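You operate a simulated robot arm through the tools that you are given. There is no shell and no other tool. Be economical: measure what you need, move in short steps, check, and stop when the job is done.

Carry out the task below with a simulated two-armed robot. There is one attempt and no reset: what you move stays moved.

TASK
Carry the grey crate with both arms and set it on the top of the narrow white belt. Fetch the steel tray that says "Top" from the top of the rear belt and set it on the left part of the middle line belt. Put the yellow test puck labelled "Bronze 2.5 mm" from the top of the front belt on top of the yellow spool and the yellow test puck that says "Bronze 3.0 mm" on the thin red card. Put the long blue carton on the top of the wide white belt away on the top of the long steel table by the wall. Put the carton labelled "Pasta twists" from the top of the wide white belt on the right part of the trial line belt and the carton labelled "Green peas" on the top of the narrow white belt. Put the red test card that says "Iron 2.5 mm" from the top of the front belt on the top of the trial line belt and the red test card marked "Iron 1.5 mm" on the top of the steel side table. Do these in any order. Set down upright: long blue carton, carton.

It is judged by the outcome, as a careful person would: the job done as asked, and still so three seconds after it is handed in. It fails if anything else is knocked over, pushed out of place, dropped, spilled or broken.

THE ROBOT
Two 6-joint arms with two-finger grippers on one trunk, on a base that drives. Base frame: it is fixed to the floor where the robot stands at the start and does not move with it; the origin is under the middle of the robot, x ahead of it, y to its left, z up; the surface under the hand at the start is at about z = 76. Readings come in cm, rad, newtons and seconds.
The left shoulder is at the start at [3, 17.8, 93.8], the right one opposite. With the tool pointing down near the work surface each hand reaches from about 46 to 84 cm from the robot's upright axis, wherever it stands, measured 20 degrees to its own side. Places, roughly: blue carton, tall green carton, tall orange carton [-100, -350, 75]; grey crate [50, 0, 75]; left part of the middle line belt [60, -160, 80]; long blue carton [-100, -350, 75]; red test card [250, 200, 75]; right part of the trial line belt [-100, -40, 80]; steel tray [100, 75, 75]; thin red card [250, 50, 75]; top of the long steel table by the wall [80, -630, 80]; top of the narrow white belt [70, -360, 80]; top of the steel side table [430, 150, 70]; top of the trial line belt [-100, -100, 80]; yellow spool (6x6x5 cm) [240, 70, 70]; yellow test puck [250, 75, 75]. Payload 2.54 kg a hand.
Tool frame (each hand has its own): the origin (TCP) lies between the finger pads and is the grasp point; the fingertips stand 3 cm ahead of it; z points along the fingers, y is the line along which they close. Largest opening 11.6 cm; the body of the gripper starts 9.5 cm behind the TCP.
Orientation is told as [roll, pitch, yaw] about the base's x, y, z axes, in that order, counted from this pose: with the fingers straight down and closing along the base's y, the tool's x points along the base's -x, its y along +y and its z along -z.

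THE INTERFACE
- The arms move only by the tool step_arm. It takes "left_rows", "right_rows" or both (then of equal length, played together; a hand with none holds still); each is a list of rows, each a list of 6 numbers: the shift along the tool's x, y, z in units of 300 mm (1.0 is 300 mm), then the turn, a rotation vector about the tool's x, y, z in units of 90 degrees (1.0 is 90 degrees). In form: [[x, y, z, wx, wy, wz], ...]. A call has 1 to 12 rows; each row is the pose to reach, as a shift and turn from the pose commanded when the call began, along the tool's axes at that moment. "left_fingers" and "right_fingers" are, for a hand that has rows, the closure, from 0 (fully open) to 1 (shut), set as the call begins (left out, the last holds). A call with a number of a shift or a turn outside -1 to 1 is refused whole. Each row takes 0.2 s and may step no farther than 5 cm and 0.15 rad from the row before; otherwise, or with a gripper value out of range, the whole call is refused. Where a pose cannot be reached the arm comes as near as it can. A force on the tool above 40 N (or 10 N above the force at the start of the call, whichever is more), or a blocked arm, ends the call early, and 0.2 s more pass. The fingers move at their own pace (about 15.3 cm/s each) and stop on an object; they squeeze with about 42 N. The grip force told is the motor's: it shows also when the fingers shut on nothing. Time passes only in rows, and 0.2 s behind the last, so rows that repeat a pose let the fingers close. The reply holds the time, the measured pose of the TCP, the force on the tool along the base axes, the opening and the grip force, in the units named above and with some noise, with the torque about the TCP (base axes, N m) and any sound that the robot's microphone picked up, and new pictures: "show" is both (left out), scene, wrist or none (wrist: the cameras of the hands that moved).
- Cameras (640 x 400 px; columns grow to the right, rows downward): "scene" is now at [5.64, 0.09, 164.63]; the picture's right is [-0.03, -1.00, 0.00], its down [-0.88, 0.03, -0.48] and it looks along [0.48, -0.01, -0.88] (base axes); focal length 277 px, centre (320, 200). "left" rides on the left gripper at [6.9, 1.5, -12.2] in its tool frame; the picture's right is [-0.21, 0.98, 0.00], its down [-0.83, -0.18, -0.53] and it looks along [-0.52, -0.11, 0.85] (tool axes); focal length 251 px, centre (320, 200). "right" rides on the right gripper at [6.9, -1.5, -12.2] in its tool frame; the picture's right is [0.21, 0.98, 0.00], its down [-0.83, 0.18, -0.53] and it looks along [-0.52, 0.11, 0.85] (tool axes); focal length 251 px, centre (320, 200). There is no depth. A picture from a camera that has moved, and an enlarged one, comes with that camera's place and axes in the base frame and with its lens. The place of the scene camera against the robot may be out by one fixed shift of up to 2.5 cm in any direction.
- slide_trunk(by): slides the trunk up (or, below 0, down) by that many cm; the arms and the scene camera ride with it, the base frame stays. It gives what a move gives, with no picture.
- steer(legs): drives the robot by 1 to 6 legs, each [ahead, left, turn to the left] in cm, cm and rad, along the robot's own axes; the way and the turn of a leg run together, so that a leg with both is an arc; at most 150 cm and 3.142 rad a leg. The arms and the cameras ride along, it lands a little off, and it stops where it bumps. It gives what a move gives, and a new picture of the scene camera.
- aim_head(pan, tilt): turns the head with the scene camera to pan (to the left, within 2.496 rad either way) and tilt (down, from -0.506 to 1.204), counted from straight ahead of the robot. It gives what a move gives, and a new picture of the scene camera.
- close_up(camera, box): a new picture of the part [left, top, right, bottom] of that camera's present view, enlarged. It takes no simulated time.
- job_done(): hands the job in; it is judged then, once.

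Go step by step. Nothing tells you exact positions but the pictures and the camera data: compare them with the known pose of the tool, close in by small moves and look again before you grip or let go. The budget is 493 turns and 360 pictures, counting those below and the enlarged ones. Unless the task says otherwise, let go and move clear before handing in, and close with one line.

The tools are called as a command line: name --argument value ..., lists and objects as JSON in quotes. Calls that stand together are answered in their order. step_arm: Moves the arms, as the interface text tells. Its arguments: {"type":"object","properties":{"left_rows":{"type":"array"},"left_fingers":{"type":"number"},"right_rows":{"type":"array"},"right_fingers":{"type":"number"},"show":{"type":"string","enum":["both","scene","wrist","none"]}},"required":[]} The other tools are called the same way: slide_trunk (by) slides the trunk up or down; steer (legs) drives the base; aim_head (pan, tilt) turns the head that bears the scene camera; close_up (camera, box) takes an enlarged picture of a part of a camera's view; job_done () hands the job in.

At the start:

```text
t: 0.0
left_ee_pos: [42.13, 19.21, 102.2]
left_tool_rot: [0.0, 0.0, -0.001]
left_contact_force: [0.0, 0.2, 0.9]
left_ft_torque: [0.0, 0.02, -0.01]
left_gripper_width: 11.6
left_grip_force: 0.1
right_ee_pos: [44.26, -15.56, 101.71]
right_tool_rot: [-0.001, 0.0, 0.0]
right_contact_force: [-0.3, 0.4, 0.1]
right_ft_torque: [-0.02, -0.02, -0.02]
right_gripper_width: 11.59
right_grip_force: 0.0
trunk travel left (down, up): [-15.0, 39.0]
robot x, y, heading: [-0.2, 0.01, 0.0]
head pan, tilt: [-0.03, 1.066]
```

scene: 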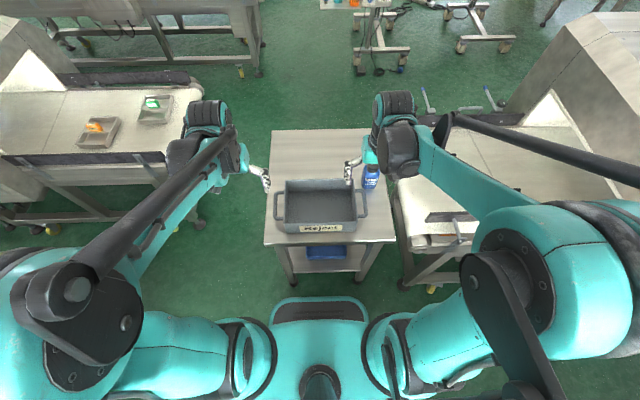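
right: 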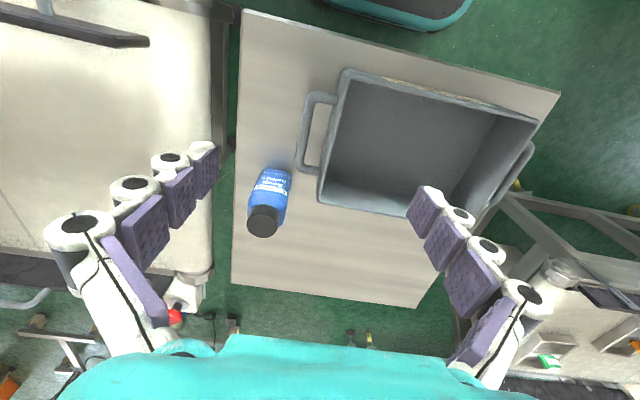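
left: 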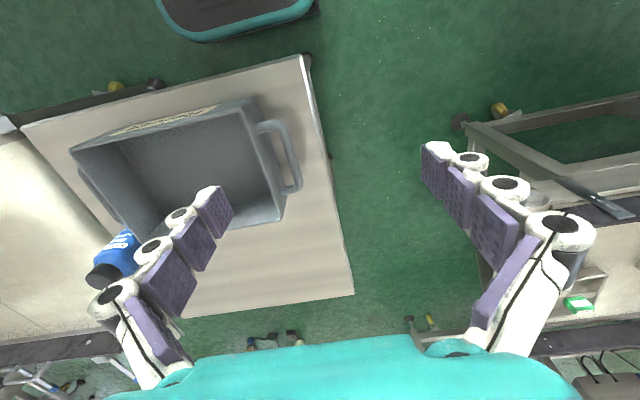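

I see the grey crate on a small table ahead, a blue bottle beside it, and a belt with two trays at left. I'll look around first.

aim_head --pan 0.6 --tilt 0.5

aim_head --pan -0.5 --tilt 0.4

aim_head --pan -1.6 --tilt 0.4

aim_head --pan -2.4 --tilt 0.4

```text
t: 1.0
left_ee_pos: [41.97, 19.04, 102.15]
left_tool_rot: [0.0, 0.001, 0.0]
left_contact_force: [-0.5, 0.1, 0.2]
left_ft_torque: [0.02, -0.02, 0.02]
left_gripper_width: 11.57
left_grip_force: 0.0
right_ee_pos: [44.33, -15.49, 101.64]
right_tool_rot: [0.001, 0.002, 0.0]
right_contact_force: [-1.1, -0.1, 0.6]
right_ft_torque: [-0.01, 0.0, 0.03]
right_gripper_width: 11.6
right_grip_force: 0.2
trunk travel left (down, up): [-15.0, 39.0]
robot x, y, heading: [-0.04, -0.09, 0.0]
head pan, tilt: [0.6, 0.499]
camera scene: at [6.62, 5.41, 169.18], right [0.56, -0.83, 0.0], down [-0.4, -0.27, -0.88], along [0.72, 0.5, -0.48], focal length 277 px, centre (320, 200)
```

scene: 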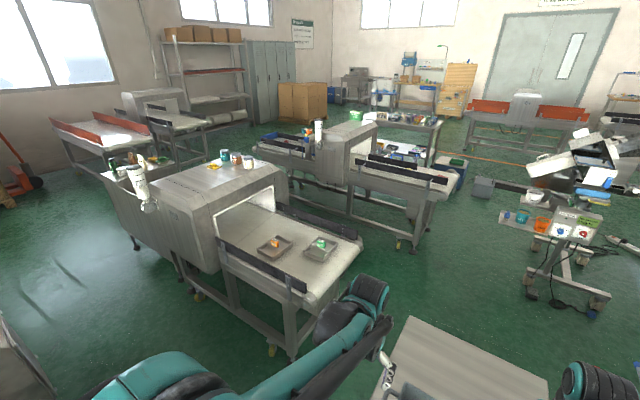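

```text
t: 2.4
left_ee_pos: [42.06, 19.21, 102.14]
left_tool_rot: [-0.002, 0.0, -0.001]
left_contact_force: [0.2, 0.0, -0.5]
left_ft_torque: [0.0, -0.01, 0.03]
left_gripper_width: 11.6
left_grip_force: 0.1
right_ee_pos: [44.2, -15.46, 101.66]
right_tool_rot: [-0.001, -0.001, 0.0]
right_contact_force: [0.8, 0.0, -0.6]
right_ft_torque: [0.04, 0.02, 0.01]
right_gripper_width: 11.61
right_grip_force: 0.1
trunk travel left (down, up): [-15.0, 39.0]
robot x, y, heading: [-0.17, 0.01, 0.003]
head pan, tilt: [-0.499, 0.4]
camera scene: at [7.24, -4.15, 170.1], right [-0.48, -0.88, 0.0], down [-0.34, 0.19, -0.92], along [0.81, -0.44, -0.39], focal length 277 px, centre (320, 200)
```

scene: 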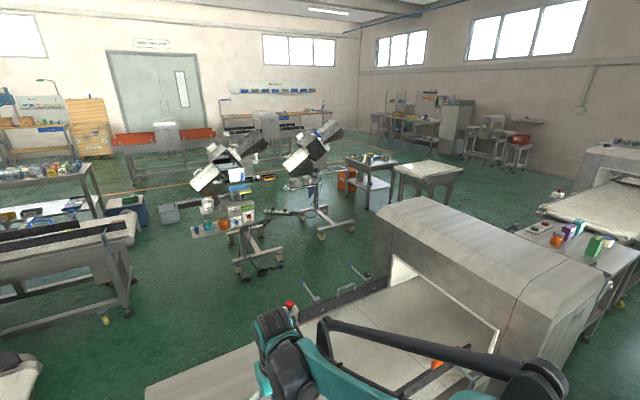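

```text
t: 3.7
left_ee_pos: [42.08, 19.12, 102.21]
left_tool_rot: [0.0, 0.0, -0.001]
left_contact_force: [-0.2, -0.9, -0.5]
left_ft_torque: [-0.01, 0.01, 0.02]
left_gripper_width: 11.58
left_grip_force: 0.1
right_ee_pos: [44.26, -15.45, 101.64]
right_tool_rot: [0.0, 0.0, -0.001]
right_contact_force: [-0.3, -0.3, 0.4]
right_ft_torque: [-0.01, -0.02, 0.02]
right_gripper_width: 11.63
right_grip_force: 0.1
trunk travel left (down, up): [-15.0, 39.0]
robot x, y, heading: [-0.07, -0.01, 0.004]
head pan, tilt: [-1.6, 0.4]
camera scene: at [-1.16, -8.98, 170.11], right [-1.0, 0.03, 0.0], down [0.01, 0.39, -0.92], along [-0.03, -0.92, -0.39], focal length 277 px, centre (320, 200)
```

scene: 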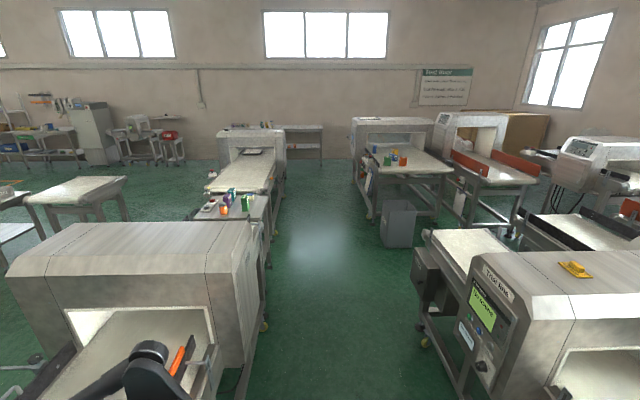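

```text
t: 4.8
left_ee_pos: [42.04, 19.17, 102.18]
left_tool_rot: [0.0, 0.0, -0.001]
left_contact_force: [0.5, 0.4, 0.3]
left_ft_torque: [-0.01, 0.0, -0.01]
left_gripper_width: 11.61
left_grip_force: 0.0
right_ee_pos: [44.25, -15.43, 101.61]
right_tool_rot: [0.0, 0.0, 0.002]
right_contact_force: [0.4, 0.3, 0.4]
right_ft_torque: [0.01, 0.01, 0.02]
right_gripper_width: 11.57
right_grip_force: 0.0
trunk travel left (down, up): [-15.0, 39.0]
robot x, y, heading: [-0.14, 0.03, 0.003]
head pan, tilt: [-2.4, 0.4]
camera scene: at [-7.72, -5.98, 170.11], right [-0.68, 0.74, 0.0], down [0.29, 0.26, -0.92], along [-0.68, -0.62, -0.39], focal length 277 px, centre (320, 200)
```

scene: 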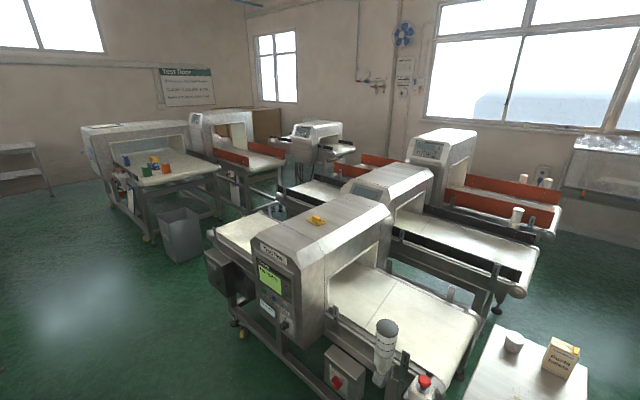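

I've an overview: crate first. I'll look closely at both handles.

close_up --camera "left" --box '[60, 60, 360, 260]'

close_up --camera "right" --box '[240, 40, 560, 250]'

aim_head --pan 0 --tilt 1.0

close_up --camera "scene" --box '[240, 150, 420, 270]'

```text
2.00 times, centred on (210, 160) of left
camera zoom: at [35.12, 20.64, 114.46], right [0.21, 0.98, 0.0], down [0.83, -0.18, 0.53], along [0.52, -0.11, -0.85], focal length 503 px, centre (540, 280)
```

zoom: 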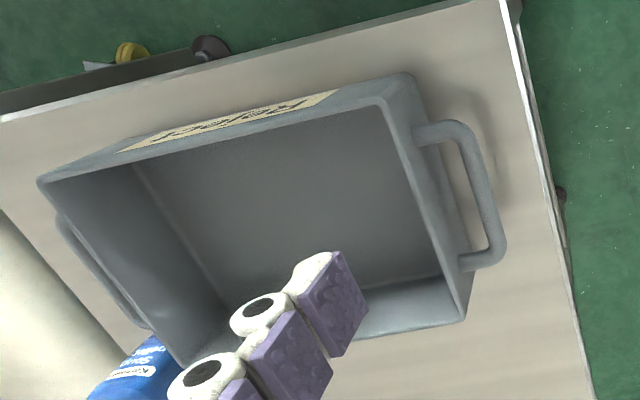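

```text
1.90 times, centred on (400, 145) of right
camera zoom: at [37.43, -17.12, 113.87], right [-0.21, 0.98, 0.0], down [0.83, 0.18, 0.53], along [0.52, 0.11, -0.85], focal length 479 px, centre (168, 305)
```

zoom: 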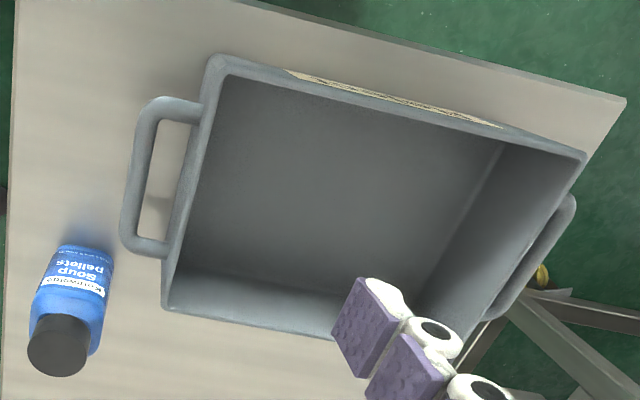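

```text
t: 7.0
left_ee_pos: [42.05, 19.22, 102.2]
left_tool_rot: [-0.001, -0.001, -0.001]
left_contact_force: [0.1, -0.3, 0.4]
left_ft_torque: [-0.01, 0.01, -0.02]
left_gripper_width: 11.62
left_grip_force: 0.1
right_ee_pos: [44.34, -15.56, 101.67]
right_tool_rot: [-0.001, 0.0, 0.001]
right_contact_force: [0.0, -0.9, 0.4]
right_ft_torque: [0.01, -0.03, 0.01]
right_gripper_width: 11.62
right_grip_force: 0.1
trunk travel left (down, up): [-15.0, 39.0]
robot x, y, heading: [-0.22, -0.07, -0.002]
head pan, tilt: [0.0, 1.0]
camera scene: at [6.07, 0.28, 165.08], right [0.0, -1.0, 0.0], down [-0.84, 0.0, -0.54], along [0.54, 0.0, -0.84], focal length 277 px, centre (320, 200)
```

scene: 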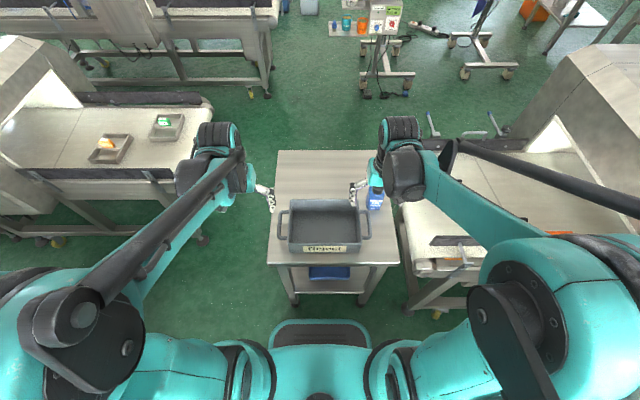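

```text
3.33 times, centred on (330, 210) of scene
camera zoom: at [6.07, 0.28, 165.08], right [0.0, -1.0, 0.0], down [-0.84, 0.0, -0.54], along [0.54, 0.0, -0.84], focal length 923 px, centre (287, 167)
```

zoom: 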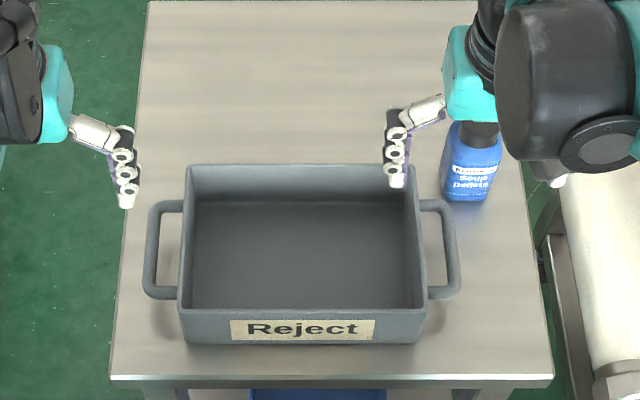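

The crate handles are near (47.5, 13.6) and (47.5, -16.8), z about 80–82. I'll bring both hands above them with narrowed fingers and look.

step_arm --left_rows '[[-0.06, -0.062, 0.113, 0, 0, 0], [-0.12, -0.125, 0.227, 0, 0, 0], [-0.18, -0.187, 0.34, 0, 0, 0], [-0.18, -0.187, 0.34, 0, 0, 0]]' --right_rows '[[-0.036, -0.014, 0.108, 0, 0, 0], [-0.071, -0.029, 0.215, 0, 0, 0], [-0.107, -0.043, 0.323, 0, 0, 0], [-0.107, -0.043, 0.323, 0, 0, 0]]' --left_fingers 0.75 --right_fingers 0.75

close_up --camera "scene" --box '[240, 150, 420, 270]'

```text
t: 8.0
left_ee_pos: [47.16, 13.48, 92.2]
left_tool_rot: [0.0, -0.001, 0.0]
left_contact_force: [-0.6, -0.5, 0.2]
left_ft_torque: [-0.02, -0.03, -0.01]
left_gripper_width: 2.89
left_grip_force: 0.2
right_ee_pos: [47.32, -16.77, 91.98]
right_tool_rot: [-0.001, -0.002, 0.0]
right_contact_force: [0.3, 0.0, -0.5]
right_ft_torque: [0.0, -0.02, 0.01]
right_gripper_width: 2.9
right_grip_force: 0.0
trunk travel left (down, up): [-15.0, 39.0]
robot x, y, heading: [0.22, -0.05, 0.0]
head pan, tilt: [0.0, 1.0]
camera scene: at [5.84, 0.33, 165.09], right [0.0, -1.0, 0.0], down [-0.84, 0.0, -0.54], along [0.54, 0.0, -0.84], focal length 277 px, centre (320, 200)
camera right: at [40.45, -18.47, 104.22], right [-0.21, 0.98, 0.0], down [0.83, 0.18, 0.53], along [0.52, 0.11, -0.84], focal length 251 px, centre (320, 200)
camera left: at [40.25, 14.89, 104.39], right [0.21, 0.98, 0.0], down [0.83, -0.18, 0.53], along [0.52, -0.11, -0.84], focal length 251 px, centre (320, 200)
```

scene: 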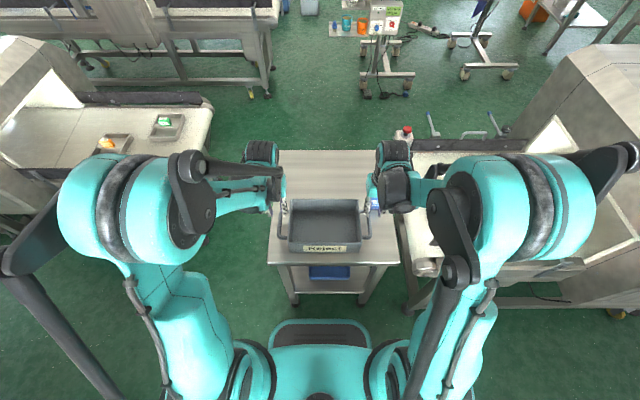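
right: 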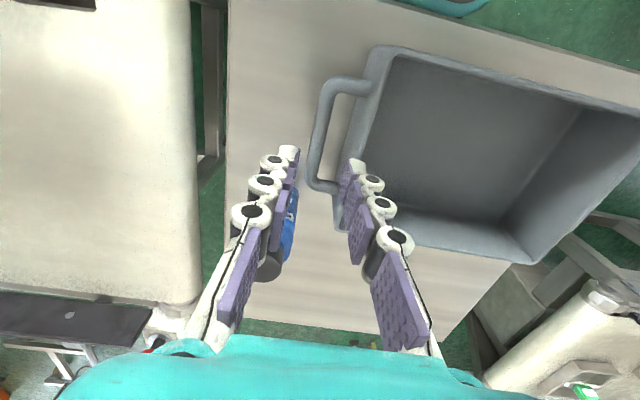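
left: 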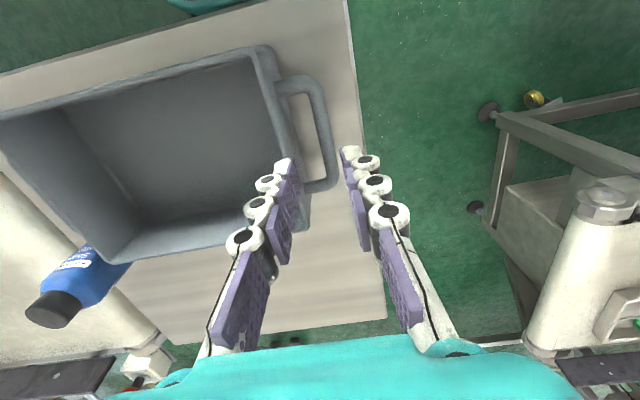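

```text
3.33 times, centred on (330, 210) of scene
camera zoom: at [5.84, 0.33, 165.09], right [0.0, -1.0, 0.0], down [-0.84, 0.0, -0.54], along [0.54, 0.0, -0.84], focal length 923 px, centre (287, 167)
```

zoom: 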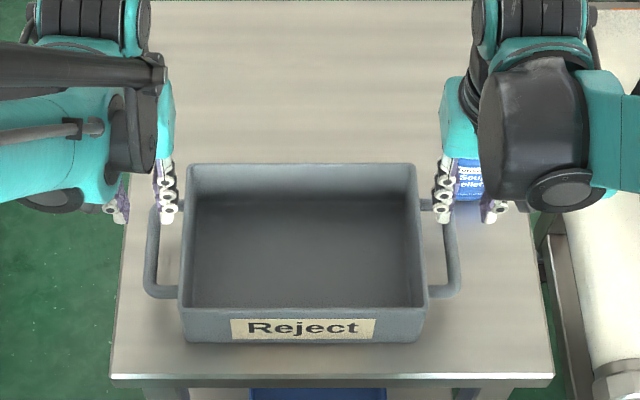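

Hands are lined up above the handle bars. Descending around them.

step_arm --left_rows '[[0, 0.01, 0.1, 0, 0, 0], [0, 0.01, 0.2, 0, 0, 0], [0, 0.01, 0.3, 0, 0, 0], [0, 0.01, 0.3, 0, 0, 0]]' --right_rows '[[0, -0.005, 0.1, 0, 0, 0], [0, -0.005, 0.2, 0, 0, 0], [0, -0.005, 0.3, 0, 0, 0], [0, -0.005, 0.3, 0, 0, 0]]' --show "wrist"

close_up --camera "scene" --box '[240, 150, 420, 270]'

```text
t: 9.0
left_ee_pos: [47.34, 13.81, 83.02]
left_tool_rot: [0.0, -0.001, -0.001]
left_contact_force: [-0.2, 0.5, 0.0]
left_ft_torque: [-0.01, -0.01, -0.02]
left_gripper_width: 2.87
left_grip_force: 0.1
right_ee_pos: [47.37, -17.03, 82.98]
right_tool_rot: [-0.001, -0.001, 0.001]
right_contact_force: [-0.9, 0.1, 0.9]
right_ft_torque: [0.01, -0.02, -0.01]
right_gripper_width: 2.91
right_grip_force: 0.1
trunk travel left (down, up): [-15.0, 39.0]
robot x, y, heading: [-0.02, 0.41, -0.002]
head pan, tilt: [0.0, 1.0]
camera right: at [40.46, -18.65, 95.19], right [-0.21, 0.98, 0.0], down [0.83, 0.18, 0.53], along [0.52, 0.11, -0.85], focal length 251 px, centre (320, 200)
camera left: at [40.38, 15.34, 95.29], right [0.21, 0.98, 0.0], down [0.83, -0.18, 0.53], along [0.52, -0.11, -0.85], focal length 251 px, centre (320, 200)
```

right: 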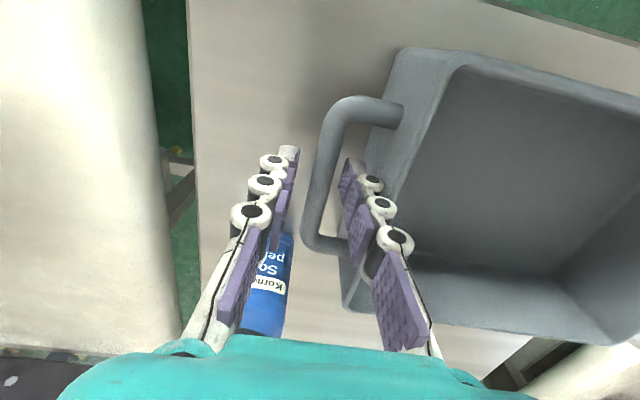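
left: 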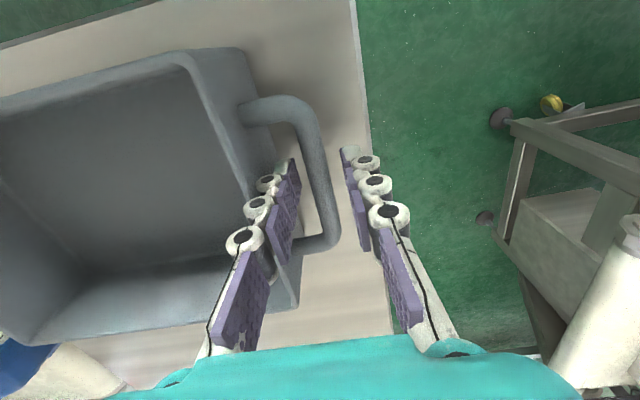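

```text
3.33 times, centred on (330, 210) of scene
camera zoom: at [5.96, 0.28, 165.09], right [0.0, -1.0, 0.0], down [-0.84, 0.0, -0.54], along [0.54, 0.0, -0.84], focal length 923 px, centre (287, 167)
```

zoom: 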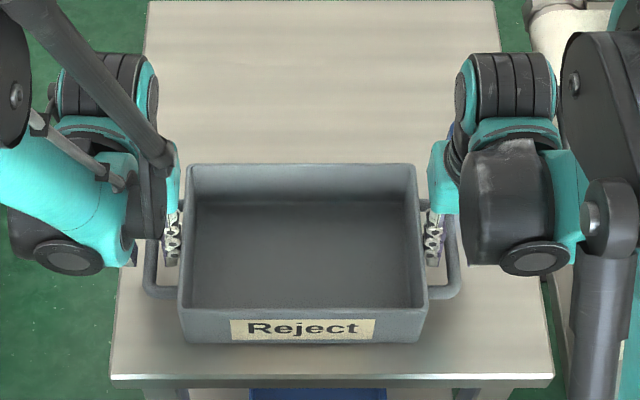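

Inner fingers sit in the handle gaps. Lowering 2 cm and closing.

step_arm --left_rows '[[0, 0, 0.033, 0, 0, 0], [0, 0, 0.065, 0, 0, 0]]' --right_rows '[[0, 0, 0.033, 0, 0, 0], [0, 0, 0.065, 0, 0, 0]]' --show "none"

step_arm --left_rows '[[0, 0, 0, 0, 0, 0], [0, 0, 0, 0, 0, 0], [0, 0, 0, 0, 0, 0]]' --right_rows '[[0, 0, 0, 0, 0, 0], [0, 0, 0, 0, 0, 0], [0, 0, 0, 0, 0, 0]]' --left_fingers 1 --right_fingers 1 --show "wrist"

```text
t: 9.6
left_ee_pos: [47.55, 13.9, 80.97]
left_tool_rot: [0.001, 0.0, 0.001]
left_contact_force: [0.0, 0.0, -0.3]
left_ft_torque: [0.0, 0.02, 0.04]
left_gripper_width: 2.92
left_grip_force: 0.0
right_ee_pos: [47.53, -16.93, 81.1]
right_tool_rot: [-0.001, -0.001, -0.001]
right_contact_force: [0.1, 0.0, 0.2]
right_ft_torque: [0.01, 0.03, 0.01]
right_gripper_width: 2.87
right_grip_force: 0.1
trunk travel left (down, up): [-15.0, 39.0]
robot x, y, heading: [-0.35, -0.5, -0.006]
head pan, tilt: [0.0, 1.0]
```

```text
t: 10.4
left_ee_pos: [47.45, 13.66, 81.08]
left_tool_rot: [-0.006, 0.001, -0.002]
left_contact_force: [0.2, -36.1, 0.2]
left_ft_torque: [0.13, -0.02, 0.6]
left_gripper_width: 1.17
left_grip_force: 38.2
right_ee_pos: [47.46, -16.79, 81.02]
right_tool_rot: [0.004, 0.001, 0.002]
right_contact_force: [-1.4, 36.3, 0.0]
right_ft_torque: [-0.09, 0.02, -0.49]
right_gripper_width: 1.16
right_grip_force: 38.3
trunk travel left (down, up): [-15.0, 39.0]
robot x, y, heading: [0.25, -0.19, -0.001]
head pan, tilt: [0.0, 1.0]
camera right: at [40.62, -18.43, 93.24], right [-0.22, 0.98, 0.01], down [0.83, 0.18, 0.53], along [0.52, 0.12, -0.85], focal length 251 px, centre (320, 200)
camera left: at [40.5, 15.26, 93.29], right [0.22, 0.98, 0.0], down [0.83, -0.18, 0.53], along [0.52, -0.12, -0.85], focal length 251 px, centre (320, 200)
```

right: 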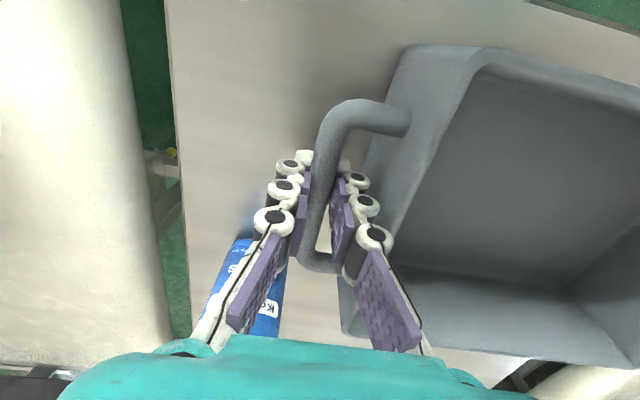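
left: 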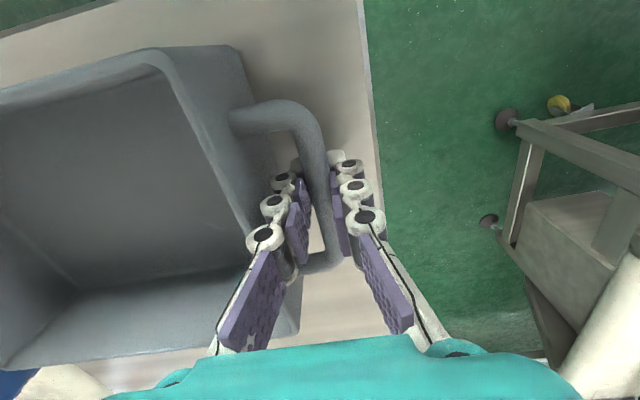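

Gripped; hands pull outward a bit, so I ease inward and lift by the arms.

step_arm --left_rows '[[0, -0.008, 0, 0, 0, 0], [0, -0.008, -0.03, 0, 0, 0], [0, -0.008, -0.1, 0, 0, 0], [0, -0.008, -0.2, 0, 0, 0], [0, -0.008, -0.3, 0, 0, 0]]' --right_rows '[[0, 0.006, 0, 0, 0, 0], [0, 0.006, -0.03, 0, 0, 0], [0, 0.006, -0.1, 0, 0, 0], [0, 0.006, -0.2, 0, 0, 0], [0, 0.006, -0.3, 0, 0, 0]]' --show "scene"

```text
t: 11.6
left_ee_pos: [47.4, 13.77, 90.1]
left_tool_rot: [-0.001, -0.002, 0.0]
left_contact_force: [0.7, -16.5, -0.9]
left_ft_torque: [-0.05, 0.18, 0.64]
left_gripper_width: 1.16
left_grip_force: 37.9
right_ee_pos: [47.44, -16.63, 90.16]
right_tool_rot: [0.0, -0.001, 0.001]
right_contact_force: [0.1, 16.4, -2.5]
right_ft_torque: [-0.02, -0.22, -0.45]
right_gripper_width: 1.14
right_grip_force: 38.1
trunk travel left (down, up): [-15.0, 39.0]
robot x, y, heading: [0.07, 0.32, -0.0]
head pan, tilt: [0.0, 1.0]
camera scene: at [5.91, 0.29, 165.09], right [0.0, -1.0, 0.0], down [-0.84, 0.0, -0.54], along [0.54, 0.0, -0.84], focal length 277 px, centre (320, 200)
```

scene: 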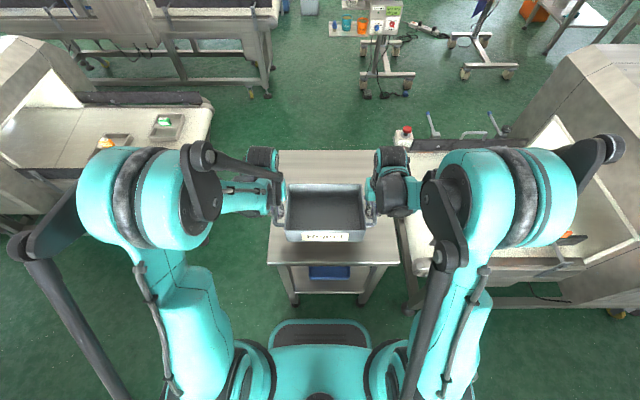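

Crate is lifted. Raising the trunk for clearance, backing out and turning right toward the corridor.

slide_trunk --by 18

steer --legs '[[-20, 0, 0], [0, 0, -1.571]]'

aim_head --pan 0 --tilt 0.5

```text
t: 13.6
left_ee_pos: [47.63, 13.68, 108.0]
left_tool_rot: [0.0, 0.001, 0.0]
left_contact_force: [0.1, -7.1, -1.4]
left_ft_torque: [0.04, 0.01, 0.58]
left_gripper_width: 1.17
left_grip_force: 37.9
right_ee_pos: [47.47, -16.71, 107.95]
right_tool_rot: [0.001, 0.0, 0.001]
right_contact_force: [0.2, 6.6, -1.2]
right_ft_torque: [0.02, 0.0, -0.48]
right_gripper_width: 1.18
right_grip_force: 37.8
trunk travel left (down, up): [-33.0, 21.0]
robot x, y, heading: [-0.25, 0.02, 0.001]
head pan, tilt: [0.0, 1.0]
```

```text
t: 19.0
left_ee_pos: [-6.57, -47.64, 108.21]
left_tool_rot: [0.0, 0.001, -1.576]
left_contact_force: [2.2, -0.3, -0.8]
left_ft_torque: [0.02, -0.05, 0.57]
left_gripper_width: 1.15
left_grip_force: 38.0
right_ee_pos: [-37.04, -47.44, 107.97]
right_tool_rot: [0.001, -0.002, -1.576]
right_contact_force: [-1.7, -0.8, -0.9]
right_ft_torque: [-0.02, 0.02, -0.49]
right_gripper_width: 1.16
right_grip_force: 38.6
trunk travel left (down, up): [-33.0, 21.0]
robot x, y, heading: [-19.73, 0.17, -1.57]
head pan, tilt: [0.0, 1.0]
camera scene: at [-17.95, -3.74, 183.08], right [-1.0, 0.01, 0.0], down [0.01, 0.84, -0.54], along [0.0, -0.54, -0.84], focal length 277 px, centre (320, 200)
```

scene: 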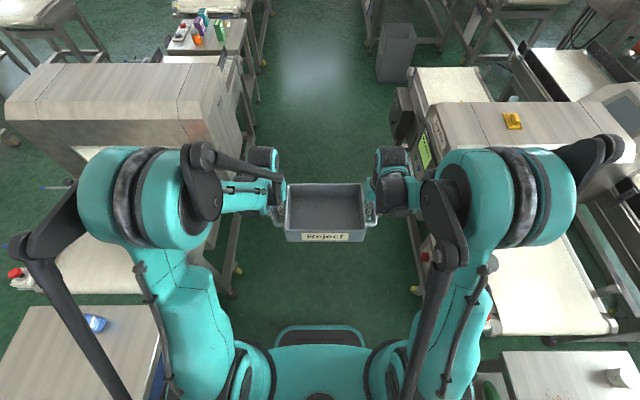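

```text
t: 20.0
left_ee_pos: [-6.58, -47.64, 107.9]
left_tool_rot: [0.0, 0.0, -1.577]
left_contact_force: [-1.7, 0.4, -1.0]
left_ft_torque: [-0.02, 0.01, 0.59]
left_gripper_width: 1.16
left_grip_force: 38.3
right_ee_pos: [-37.1, -47.35, 108.04]
right_tool_rot: [0.0, -0.002, -1.579]
right_contact_force: [1.5, -0.2, -1.4]
right_ft_torque: [0.02, -0.01, -0.5]
right_gripper_width: 1.13
right_grip_force: 37.4
trunk travel left (down, up): [-33.0, 21.0]
robot x, y, heading: [-19.9, -0.09, -1.578]
head pan, tilt: [0.0, 0.499]
camera scene: at [-17.95, -5.87, 187.18], right [-1.0, 0.01, 0.0], down [0.0, 0.48, -0.88], along [-0.01, -0.88, -0.48], focal length 277 px, centre (320, 200)
```

scene: 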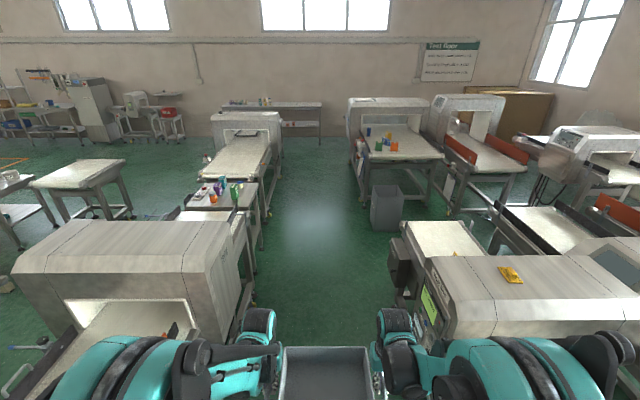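

Corridor is clear but narrow at arm height; raising the trunk fully so arms pass over the machines, then driving down the corridor.

slide_trunk --by 20.5

steer --legs '[[140, 0, 0]]'

```text
t: 22.2
left_ee_pos: [-6.56, -47.53, 128.56]
left_tool_rot: [0.0, -0.001, -1.577]
left_contact_force: [-1.1, 0.3, -2.2]
left_ft_torque: [0.0, 0.02, 0.57]
left_gripper_width: 1.16
left_grip_force: 38.0
right_ee_pos: [-37.02, -47.58, 128.57]
right_tool_rot: [0.001, 0.0, -1.578]
right_contact_force: [1.6, 0.2, -1.9]
right_ft_torque: [-0.02, 0.04, -0.48]
right_gripper_width: 1.18
right_grip_force: 38.1
trunk travel left (down, up): [-53.5, 0.5]
robot x, y, heading: [-20.29, 0.25, -1.575]
head pan, tilt: [0.0, 0.499]
```

```text
t: 29.2
left_ee_pos: [-7.65, -187.74, 128.59]
left_tool_rot: [0.001, 0.0, -1.58]
left_contact_force: [-0.3, -0.6, -0.9]
left_ft_torque: [0.03, 0.02, 0.55]
left_gripper_width: 1.14
left_grip_force: 38.8
right_ee_pos: [-38.03, -187.62, 128.59]
right_tool_rot: [-0.001, -0.003, -1.581]
right_contact_force: [0.2, -1.3, -1.1]
right_ft_torque: [-0.01, 0.03, -0.46]
right_gripper_width: 1.15
right_grip_force: 37.9
trunk travel left (down, up): [-53.5, 0.5]
robot x, y, heading: [-21.04, -140.06, -1.584]
head pan, tilt: [0.0, 0.499]
camera scene: at [-18.97, -146.04, 207.69], right [-1.0, 0.01, 0.0], down [0.0, 0.48, -0.88], along [-0.01, -0.88, -0.48], focal length 277 px, centre (320, 200)
```

scene: 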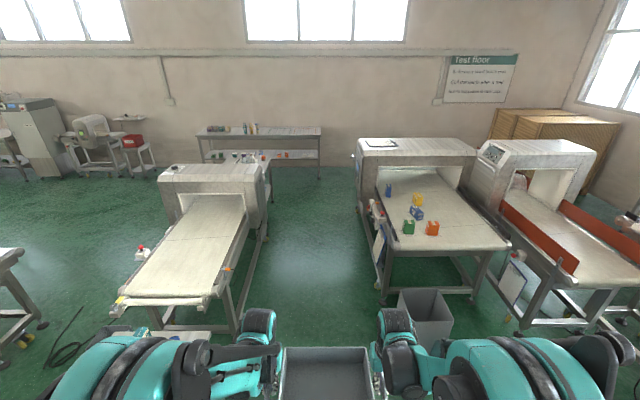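

Narrow belt spans about x 45–97 with its near end at y≈-256; wide belt x -76 to -161. I'll drive alongside the narrow belt and turn to face it.

steer --legs '[[150, 0, 0], [8, 0, 0], [0, 0, 1.584]]'

aim_head --pan 0 --tilt 0.8

```text
t: 41.0
left_ee_pos: [22.07, -282.77, 128.54]
left_tool_rot: [0.0, 0.001, -0.022]
left_contact_force: [0.7, -2.2, -1.6]
left_ft_torque: [0.03, -0.02, 0.52]
left_gripper_width: 1.11
left_grip_force: 38.2
right_ee_pos: [21.42, -313.11, 128.52]
right_tool_rot: [-0.001, -0.002, -0.023]
right_contact_force: [-1.2, 1.5, -1.9]
right_ft_torque: [-0.02, 0.03, -0.45]
right_gripper_width: 1.15
right_grip_force: 37.8
trunk travel left (down, up): [-53.5, 0.5]
robot x, y, heading: [-25.65, -295.34, -0.023]
head pan, tilt: [0.0, 0.499]
camera scene: at [-17.35, -295.26, 207.69], right [-0.02, -1.0, 0.0], down [-0.48, 0.01, -0.88], along [0.88, -0.02, -0.48], focal length 277 px, centre (320, 200)
```

scene: 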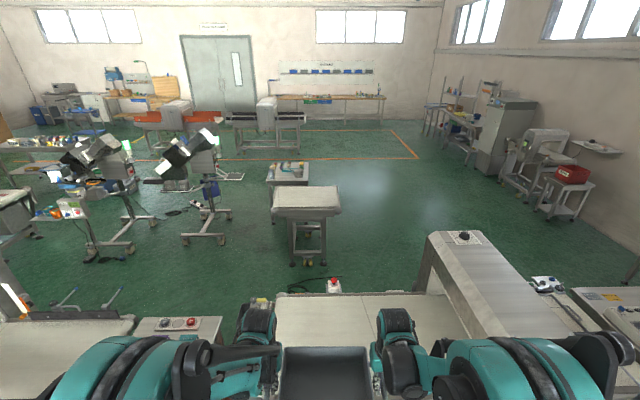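

```text
t: 41.8
left_ee_pos: [22.12, -282.65, 128.53]
left_tool_rot: [0.0, 0.001, -0.02]
left_contact_force: [-0.5, -1.5, -1.9]
left_ft_torque: [0.0, 0.0, 0.61]
left_gripper_width: 1.12
left_grip_force: 38.2
right_ee_pos: [21.51, -313.11, 128.42]
right_tool_rot: [0.001, -0.001, -0.024]
right_contact_force: [-0.3, 1.9, -1.6]
right_ft_torque: [0.0, 0.05, -0.54]
right_gripper_width: 1.13
right_grip_force: 38.2
trunk travel left (down, up): [-53.5, 0.5]
robot x, y, heading: [-25.53, -295.48, -0.023]
head pan, tilt: [0.0, 0.799]
camera scene: at [-18.38, -295.22, 205.1], right [-0.02, -1.0, 0.0], down [-0.72, 0.02, -0.7], along [0.7, -0.01, -0.72], focal length 277 px, centre (320, 200)
```

scene: 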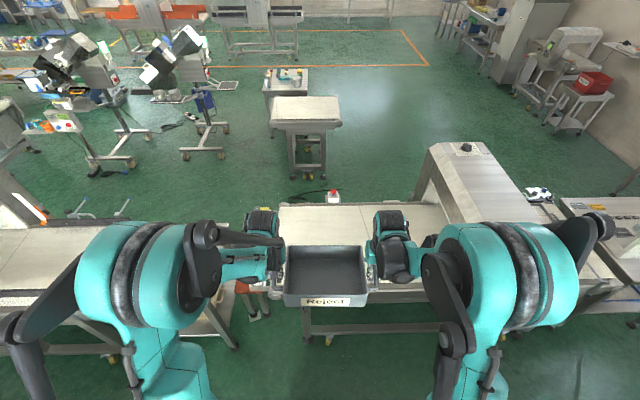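

Belt near edge x≈46, far edge ≈98, free length y -271 to -350. Moving closer, then reaching out.

steer --legs '[[22, -11, 0.022]]'

step_arm --left_rows '[[-0.15, 0, 0, 0, 0, 0], [-0.3, 0, 0, 0, 0, 0], [-0.45, 0, 0, 0, 0, 0], [-0.6, 0, 0, 0, 0, 0], [-0.6, 0, 0, 0, 0, 0]]' --right_rows '[[-0.15, 0, 0, 0, 0, 0], [-0.3, 0, 0, 0, 0, 0], [-0.45, 0, 0, 0, 0, 0], [-0.6, 0, 0, 0, 0, 0], [-0.6, 0, 0, 0, 0, 0]]' --show "scene"

```text
t: 43.6
left_ee_pos: [43.67, -292.78, 128.55]
left_tool_rot: [0.0, 0.0, 0.002]
left_contact_force: [-0.5, -1.4, -0.8]
left_ft_torque: [0.0, 0.0, 0.48]
left_gripper_width: 1.11
left_grip_force: 38.2
right_ee_pos: [43.86, -323.24, 128.68]
right_tool_rot: [0.0, 0.0, 0.003]
right_contact_force: [0.2, 1.6, -1.8]
right_ft_torque: [-0.02, 0.04, -0.43]
right_gripper_width: 1.13
right_grip_force: 38.5
trunk travel left (down, up): [-53.5, 0.5]
robot x, y, heading: [-3.46, -306.65, -0.003]
head pan, tilt: [0.0, 0.799]
camera scene: at [3.43, -306.25, 205.1], right [0.0, -1.0, 0.0], down [-0.72, 0.0, -0.7], along [0.7, 0.0, -0.72], focal length 277 px, centre (320, 200)
```

scene: 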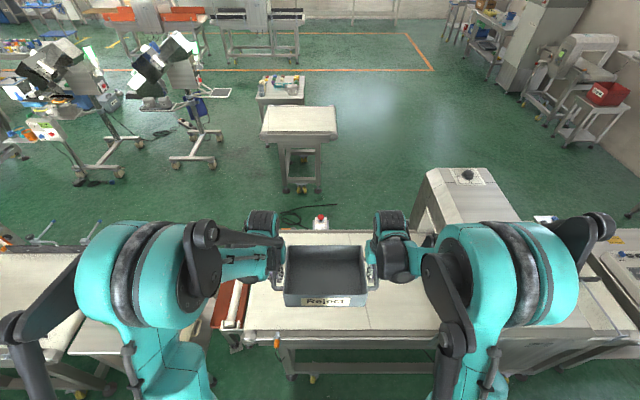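

```text
t: 44.8
left_ee_pos: [61.58, -292.88, 128.4]
left_tool_rot: [0.0, -0.002, 0.001]
left_contact_force: [-0.8, -2.6, -0.8]
left_ft_torque: [0.01, -0.17, 0.48]
left_gripper_width: 1.09
left_grip_force: 37.9
right_ee_pos: [61.79, -323.32, 128.37]
right_tool_rot: [0.002, -0.003, 0.001]
right_contact_force: [-0.1, 1.3, -0.7]
right_ft_torque: [0.01, 0.06, -0.64]
right_gripper_width: 1.12
right_grip_force: 38.5
trunk travel left (down, up): [-53.5, 0.5]
robot x, y, heading: [-3.35, -306.03, -0.001]
head pan, tilt: [0.0, 0.799]
camera scene: at [3.26, -306.32, 205.1], right [0.0, -1.0, 0.0], down [-0.72, 0.0, -0.7], along [0.7, 0.0, -0.72], focal length 277 px, centre (320, 200)
```

scene: 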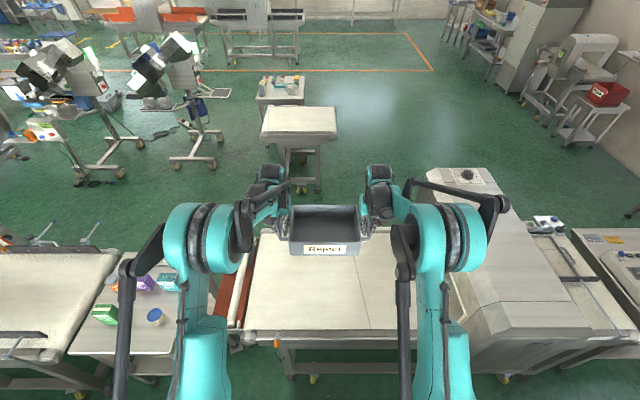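

The right elbow would come close to the tunnel when lowering, so I shift left 11 cm, then lower by the trunk.

steer --legs '[[0, 11, 0]]'

slide_trunk --by -20

aim_head --pan 0 --tilt 0.9

```text
t: 46.0
left_ee_pos: [61.67, -282.08, 128.44]
left_tool_rot: [0.001, -0.001, -0.001]
left_contact_force: [-0.9, -8.3, -0.7]
left_ft_torque: [-0.06, -0.1, 0.38]
left_gripper_width: 1.1
left_grip_force: 37.7
right_ee_pos: [61.82, -312.48, 128.32]
right_tool_rot: [0.0, 0.0, -0.001]
right_contact_force: [0.4, 7.9, -1.3]
right_ft_torque: [-0.02, 0.1, -0.58]
right_gripper_width: 1.11
right_grip_force: 38.5
trunk travel left (down, up): [-53.5, 0.5]
robot x, y, heading: [-3.63, -295.55, -0.004]
head pan, tilt: [0.0, 0.799]
camera scene: at [3.51, -295.32, 205.09], right [0.0, -1.0, 0.0], down [-0.72, 0.0, -0.7], along [0.7, 0.0, -0.72], focal length 277 px, centre (320, 200)
```

scene: 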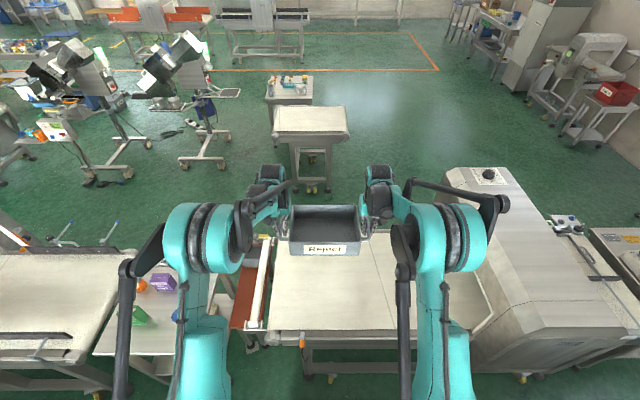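

```text
t: 48.2
left_ee_pos: [61.77, -281.99, 108.54]
left_tool_rot: [0.001, 0.0, -0.002]
left_contact_force: [-0.1, -0.9, -2.3]
left_ft_torque: [0.01, -0.02, 0.5]
left_gripper_width: 1.08
left_grip_force: 37.9
right_ee_pos: [61.73, -312.35, 108.19]
right_tool_rot: [0.0, 0.0, -0.002]
right_contact_force: [-0.5, 0.9, -1.2]
right_ft_torque: [-0.01, 0.02, -0.42]
right_gripper_width: 1.09
right_grip_force: 38.0
trunk travel left (down, up): [-33.5, 20.5]
robot x, y, heading: [-3.48, -295.72, -0.004]
head pan, tilt: [0.0, 0.799]
```

```text
t: 48.9
left_ee_pos: [61.84, -282.03, 108.34]
left_tool_rot: [0.0, -0.001, -0.002]
left_contact_force: [0.2, -0.5, -1.3]
left_ft_torque: [-0.01, 0.0, 0.53]
left_gripper_width: 1.07
left_grip_force: 38.1
right_ee_pos: [61.84, -312.4, 108.29]
right_tool_rot: [0.0, 0.0, -0.004]
right_contact_force: [0.4, 1.7, -1.1]
right_ft_torque: [-0.01, 0.01, -0.5]
right_gripper_width: 1.09
right_grip_force: 37.8
trunk travel left (down, up): [-33.5, 20.5]
robot x, y, heading: [-4.15, -295.7, 0.002]
head pan, tilt: [0.0, 0.901]
camera scene: at [3.06, -295.24, 184.31], right [0.0, -1.0, 0.0], down [-0.78, 0.0, -0.62], along [0.62, 0.0, -0.78], focal length 277 px, centre (320, 200)
```

scene: 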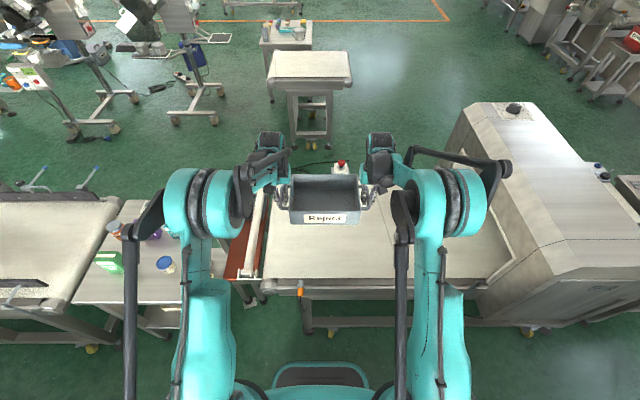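

The right elbow still sits near the tunnel side; extending the arms farther narrows the elbows and centres the crate on the belt.

step_arm --left_rows '[[-0.12, 0, 0, 0, 0, 0], [-0.24, 0, 0, 0, 0, 0], [-0.36, 0, 0, 0, 0, 0], [-0.36, 0, 0, 0, 0, 0]]' --right_rows '[[-0.12, 0, 0, 0, 0, 0], [-0.24, 0, 0, 0, 0, 0], [-0.36, 0, 0, 0, 0, 0], [-0.36, 0, 0, 0, 0, 0]]' --show "both"

```text
t: 49.9
left_ee_pos: [72.46, -281.84, 108.51]
left_tool_rot: [-0.003, -0.001, -0.004]
left_contact_force: [-2.7, -13.0, -1.2]
left_ft_torque: [-0.05, 0.25, 0.05]
left_gripper_width: 1.14
left_grip_force: 37.9
right_ee_pos: [72.44, -312.34, 108.25]
right_tool_rot: [0.001, -0.002, 0.0]
right_contact_force: [1.8, 13.3, 0.2]
right_ft_torque: [-0.02, -0.33, -0.92]
right_gripper_width: 1.11
right_grip_force: 38.4
trunk travel left (down, up): [-33.5, 20.5]
robot x, y, heading: [-3.8, -295.76, -0.002]
head pan, tilt: [0.0, 0.901]
camera scene: at [2.79, -295.23, 184.31], right [0.0, -1.0, 0.0], down [-0.78, 0.0, -0.62], along [0.62, 0.0, -0.78], focal length 277 px, centre (320, 200)
camera right: at [65.48, -314.0, 120.34], right [-0.21, 0.98, 0.0], down [0.83, 0.18, 0.54], along [0.52, 0.12, -0.84], focal length 251 px, centre (320, 200)
camera left: at [65.59, -280.42, 120.75], right [0.22, 0.98, 0.0], down [0.82, -0.18, 0.53], along [0.52, -0.12, -0.84], focal length 251 px, centre (320, 200)
```

scene: 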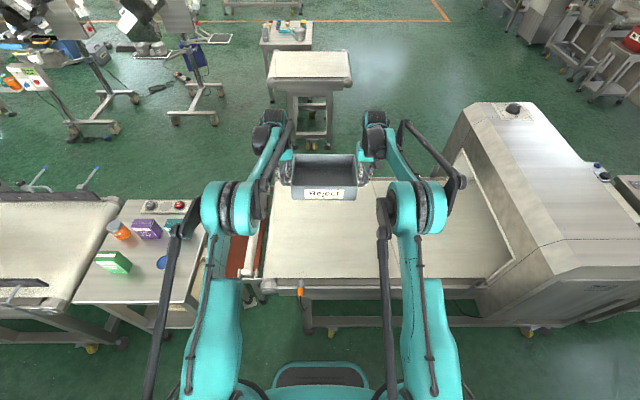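
right: 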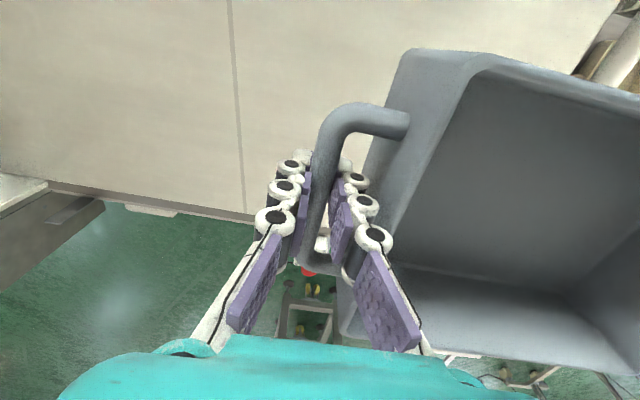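
left: 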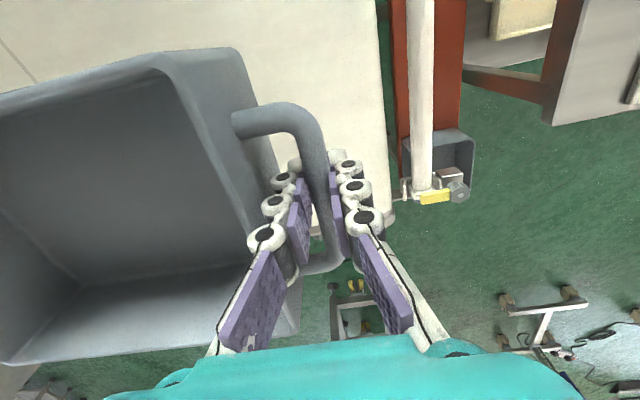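

Elbows now clear. Lowering onto the belt.

slide_trunk --by -19

close_up --camera "scene" --box '[200, 80, 500, 280]'

```text
t: 51.9
left_ee_pos: [72.62, -282.1, 89.44]
left_tool_rot: [0.0, -0.001, -0.001]
left_contact_force: [-0.4, -25.4, -2.0]
left_ft_torque: [0.0, -0.14, 0.39]
left_gripper_width: 1.1
left_grip_force: 38.0
right_ee_pos: [72.45, -312.32, 89.06]
right_tool_rot: [0.001, -0.002, -0.001]
right_contact_force: [1.3, 26.0, -0.5]
right_ft_torque: [0.03, 0.15, -0.63]
right_gripper_width: 1.12
right_grip_force: 38.2
trunk travel left (down, up): [-14.5, 39.5]
robot x, y, heading: [-3.36, -295.64, -0.002]
head pan, tilt: [0.0, 0.901]
```

```text
2.00 times, centred on (350, 180) of scene
camera zoom: at [3.03, -295.24, 165.32], right [0.0, -1.0, 0.0], down [-0.78, 0.0, -0.62], along [0.62, 0.0, -0.78], focal length 554 px, centre (260, 240)
```

zoom: 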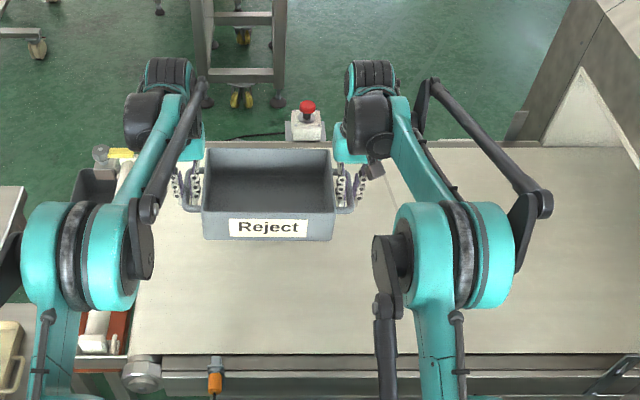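

step_arm --left_rows '[[0.05, 0, 0.03, 0, 0, 0], [0.08, 0, 0.06, 0, 0, 0], [0.08, 0, 0.09, 0, 0, 0], [0.08, 0, 0.12, 0, 0, 0], [0.08, 0, 0.15, 0, 0, 0]]' --right_rows '[[0.05, 0, 0.03, 0, 0, 0], [0.08, 0, 0.06, 0, 0, 0], [0.08, 0, 0.09, 0, 0, 0], [0.08, 0, 0.12, 0, 0, 0], [0.08, 0, 0.15, 0, 0, 0]]' --show "wrist"

```text
t: 53.1
left_ee_pos: [70.18, -281.88, 84.84]
left_tool_rot: [-0.003, 0.0, -0.002]
left_contact_force: [-0.2, -27.4, -1.4]
left_ft_torque: [-0.09, 0.15, 0.42]
left_gripper_width: 1.14
left_grip_force: 38.8
right_ee_pos: [70.08, -312.26, 84.58]
right_tool_rot: [0.002, 0.002, 0.001]
right_contact_force: [0.2, 27.2, -1.7]
right_ft_torque: [0.04, -0.06, -0.62]
right_gripper_width: 1.11
right_grip_force: 38.5
trunk travel left (down, up): [-14.5, 39.5]
robot x, y, heading: [-3.76, -295.59, -0.002]
head pan, tilt: [0.0, 0.901]
camera right: at [63.23, -313.99, 96.78], right [-0.21, 0.98, 0.0], down [0.83, 0.18, 0.53], along [0.52, 0.12, -0.85], focal length 251 px, centre (320, 200)
camera left: at [63.39, -280.37, 97.03], right [0.22, 0.98, 0.0], down [0.83, -0.18, 0.53], along [0.52, -0.12, -0.85], focal length 251 px, centre (320, 200)
```

right: 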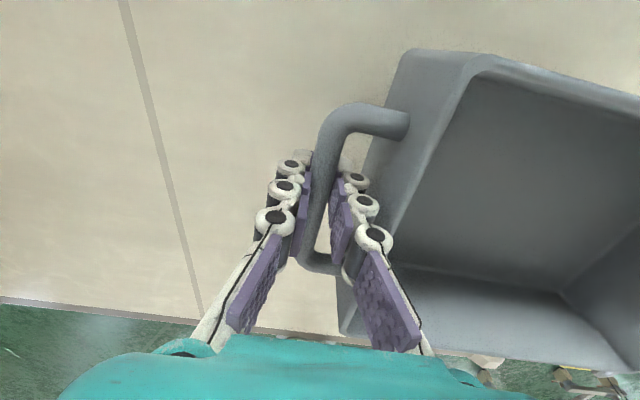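
left: 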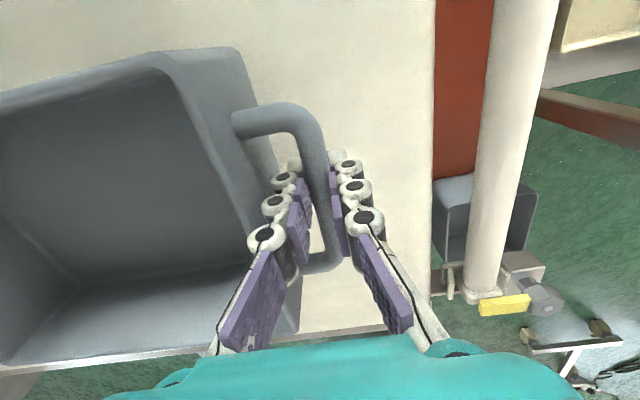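

step_arm --left_rows '[[0, -0.007, 0.02, 0, 0, 0], [0, -0.007, 0.04, 0, 0, 0], [0, -0.007, 0.06, 0, 0, 0], [0, -0.007, 0.08, 0, 0, 0], [0, -0.007, 0.1, 0, 0, 0]]' --right_rows '[[0, 0.007, 0.02, 0, 0, 0], [0, 0.007, 0.04, 0, 0, 0], [0, 0.007, 0.06, 0, 0, 0], [0, 0.007, 0.08, 0, 0, 0], [0, 0.007, 0.1, 0, 0, 0]]' --show "none"

```text
t: 54.3
left_ee_pos: [70.23, -281.93, 81.88]
left_tool_rot: [0.001, 0.001, -0.002]
left_contact_force: [-2.3, -5.5, -1.7]
left_ft_torque: [0.07, -0.32, 0.2]
left_gripper_width: 1.1
left_grip_force: 37.8
right_ee_pos: [70.08, -312.25, 81.5]
right_tool_rot: [-0.001, 0.0, -0.002]
right_contact_force: [1.9, 3.8, -2.2]
right_ft_torque: [0.03, 0.35, -0.74]
right_gripper_width: 1.11
right_grip_force: 38.7
trunk travel left (down, up): [-14.5, 39.5]
robot x, y, heading: [-3.29, -295.37, -0.002]
head pan, tilt: [0.0, 0.901]
```

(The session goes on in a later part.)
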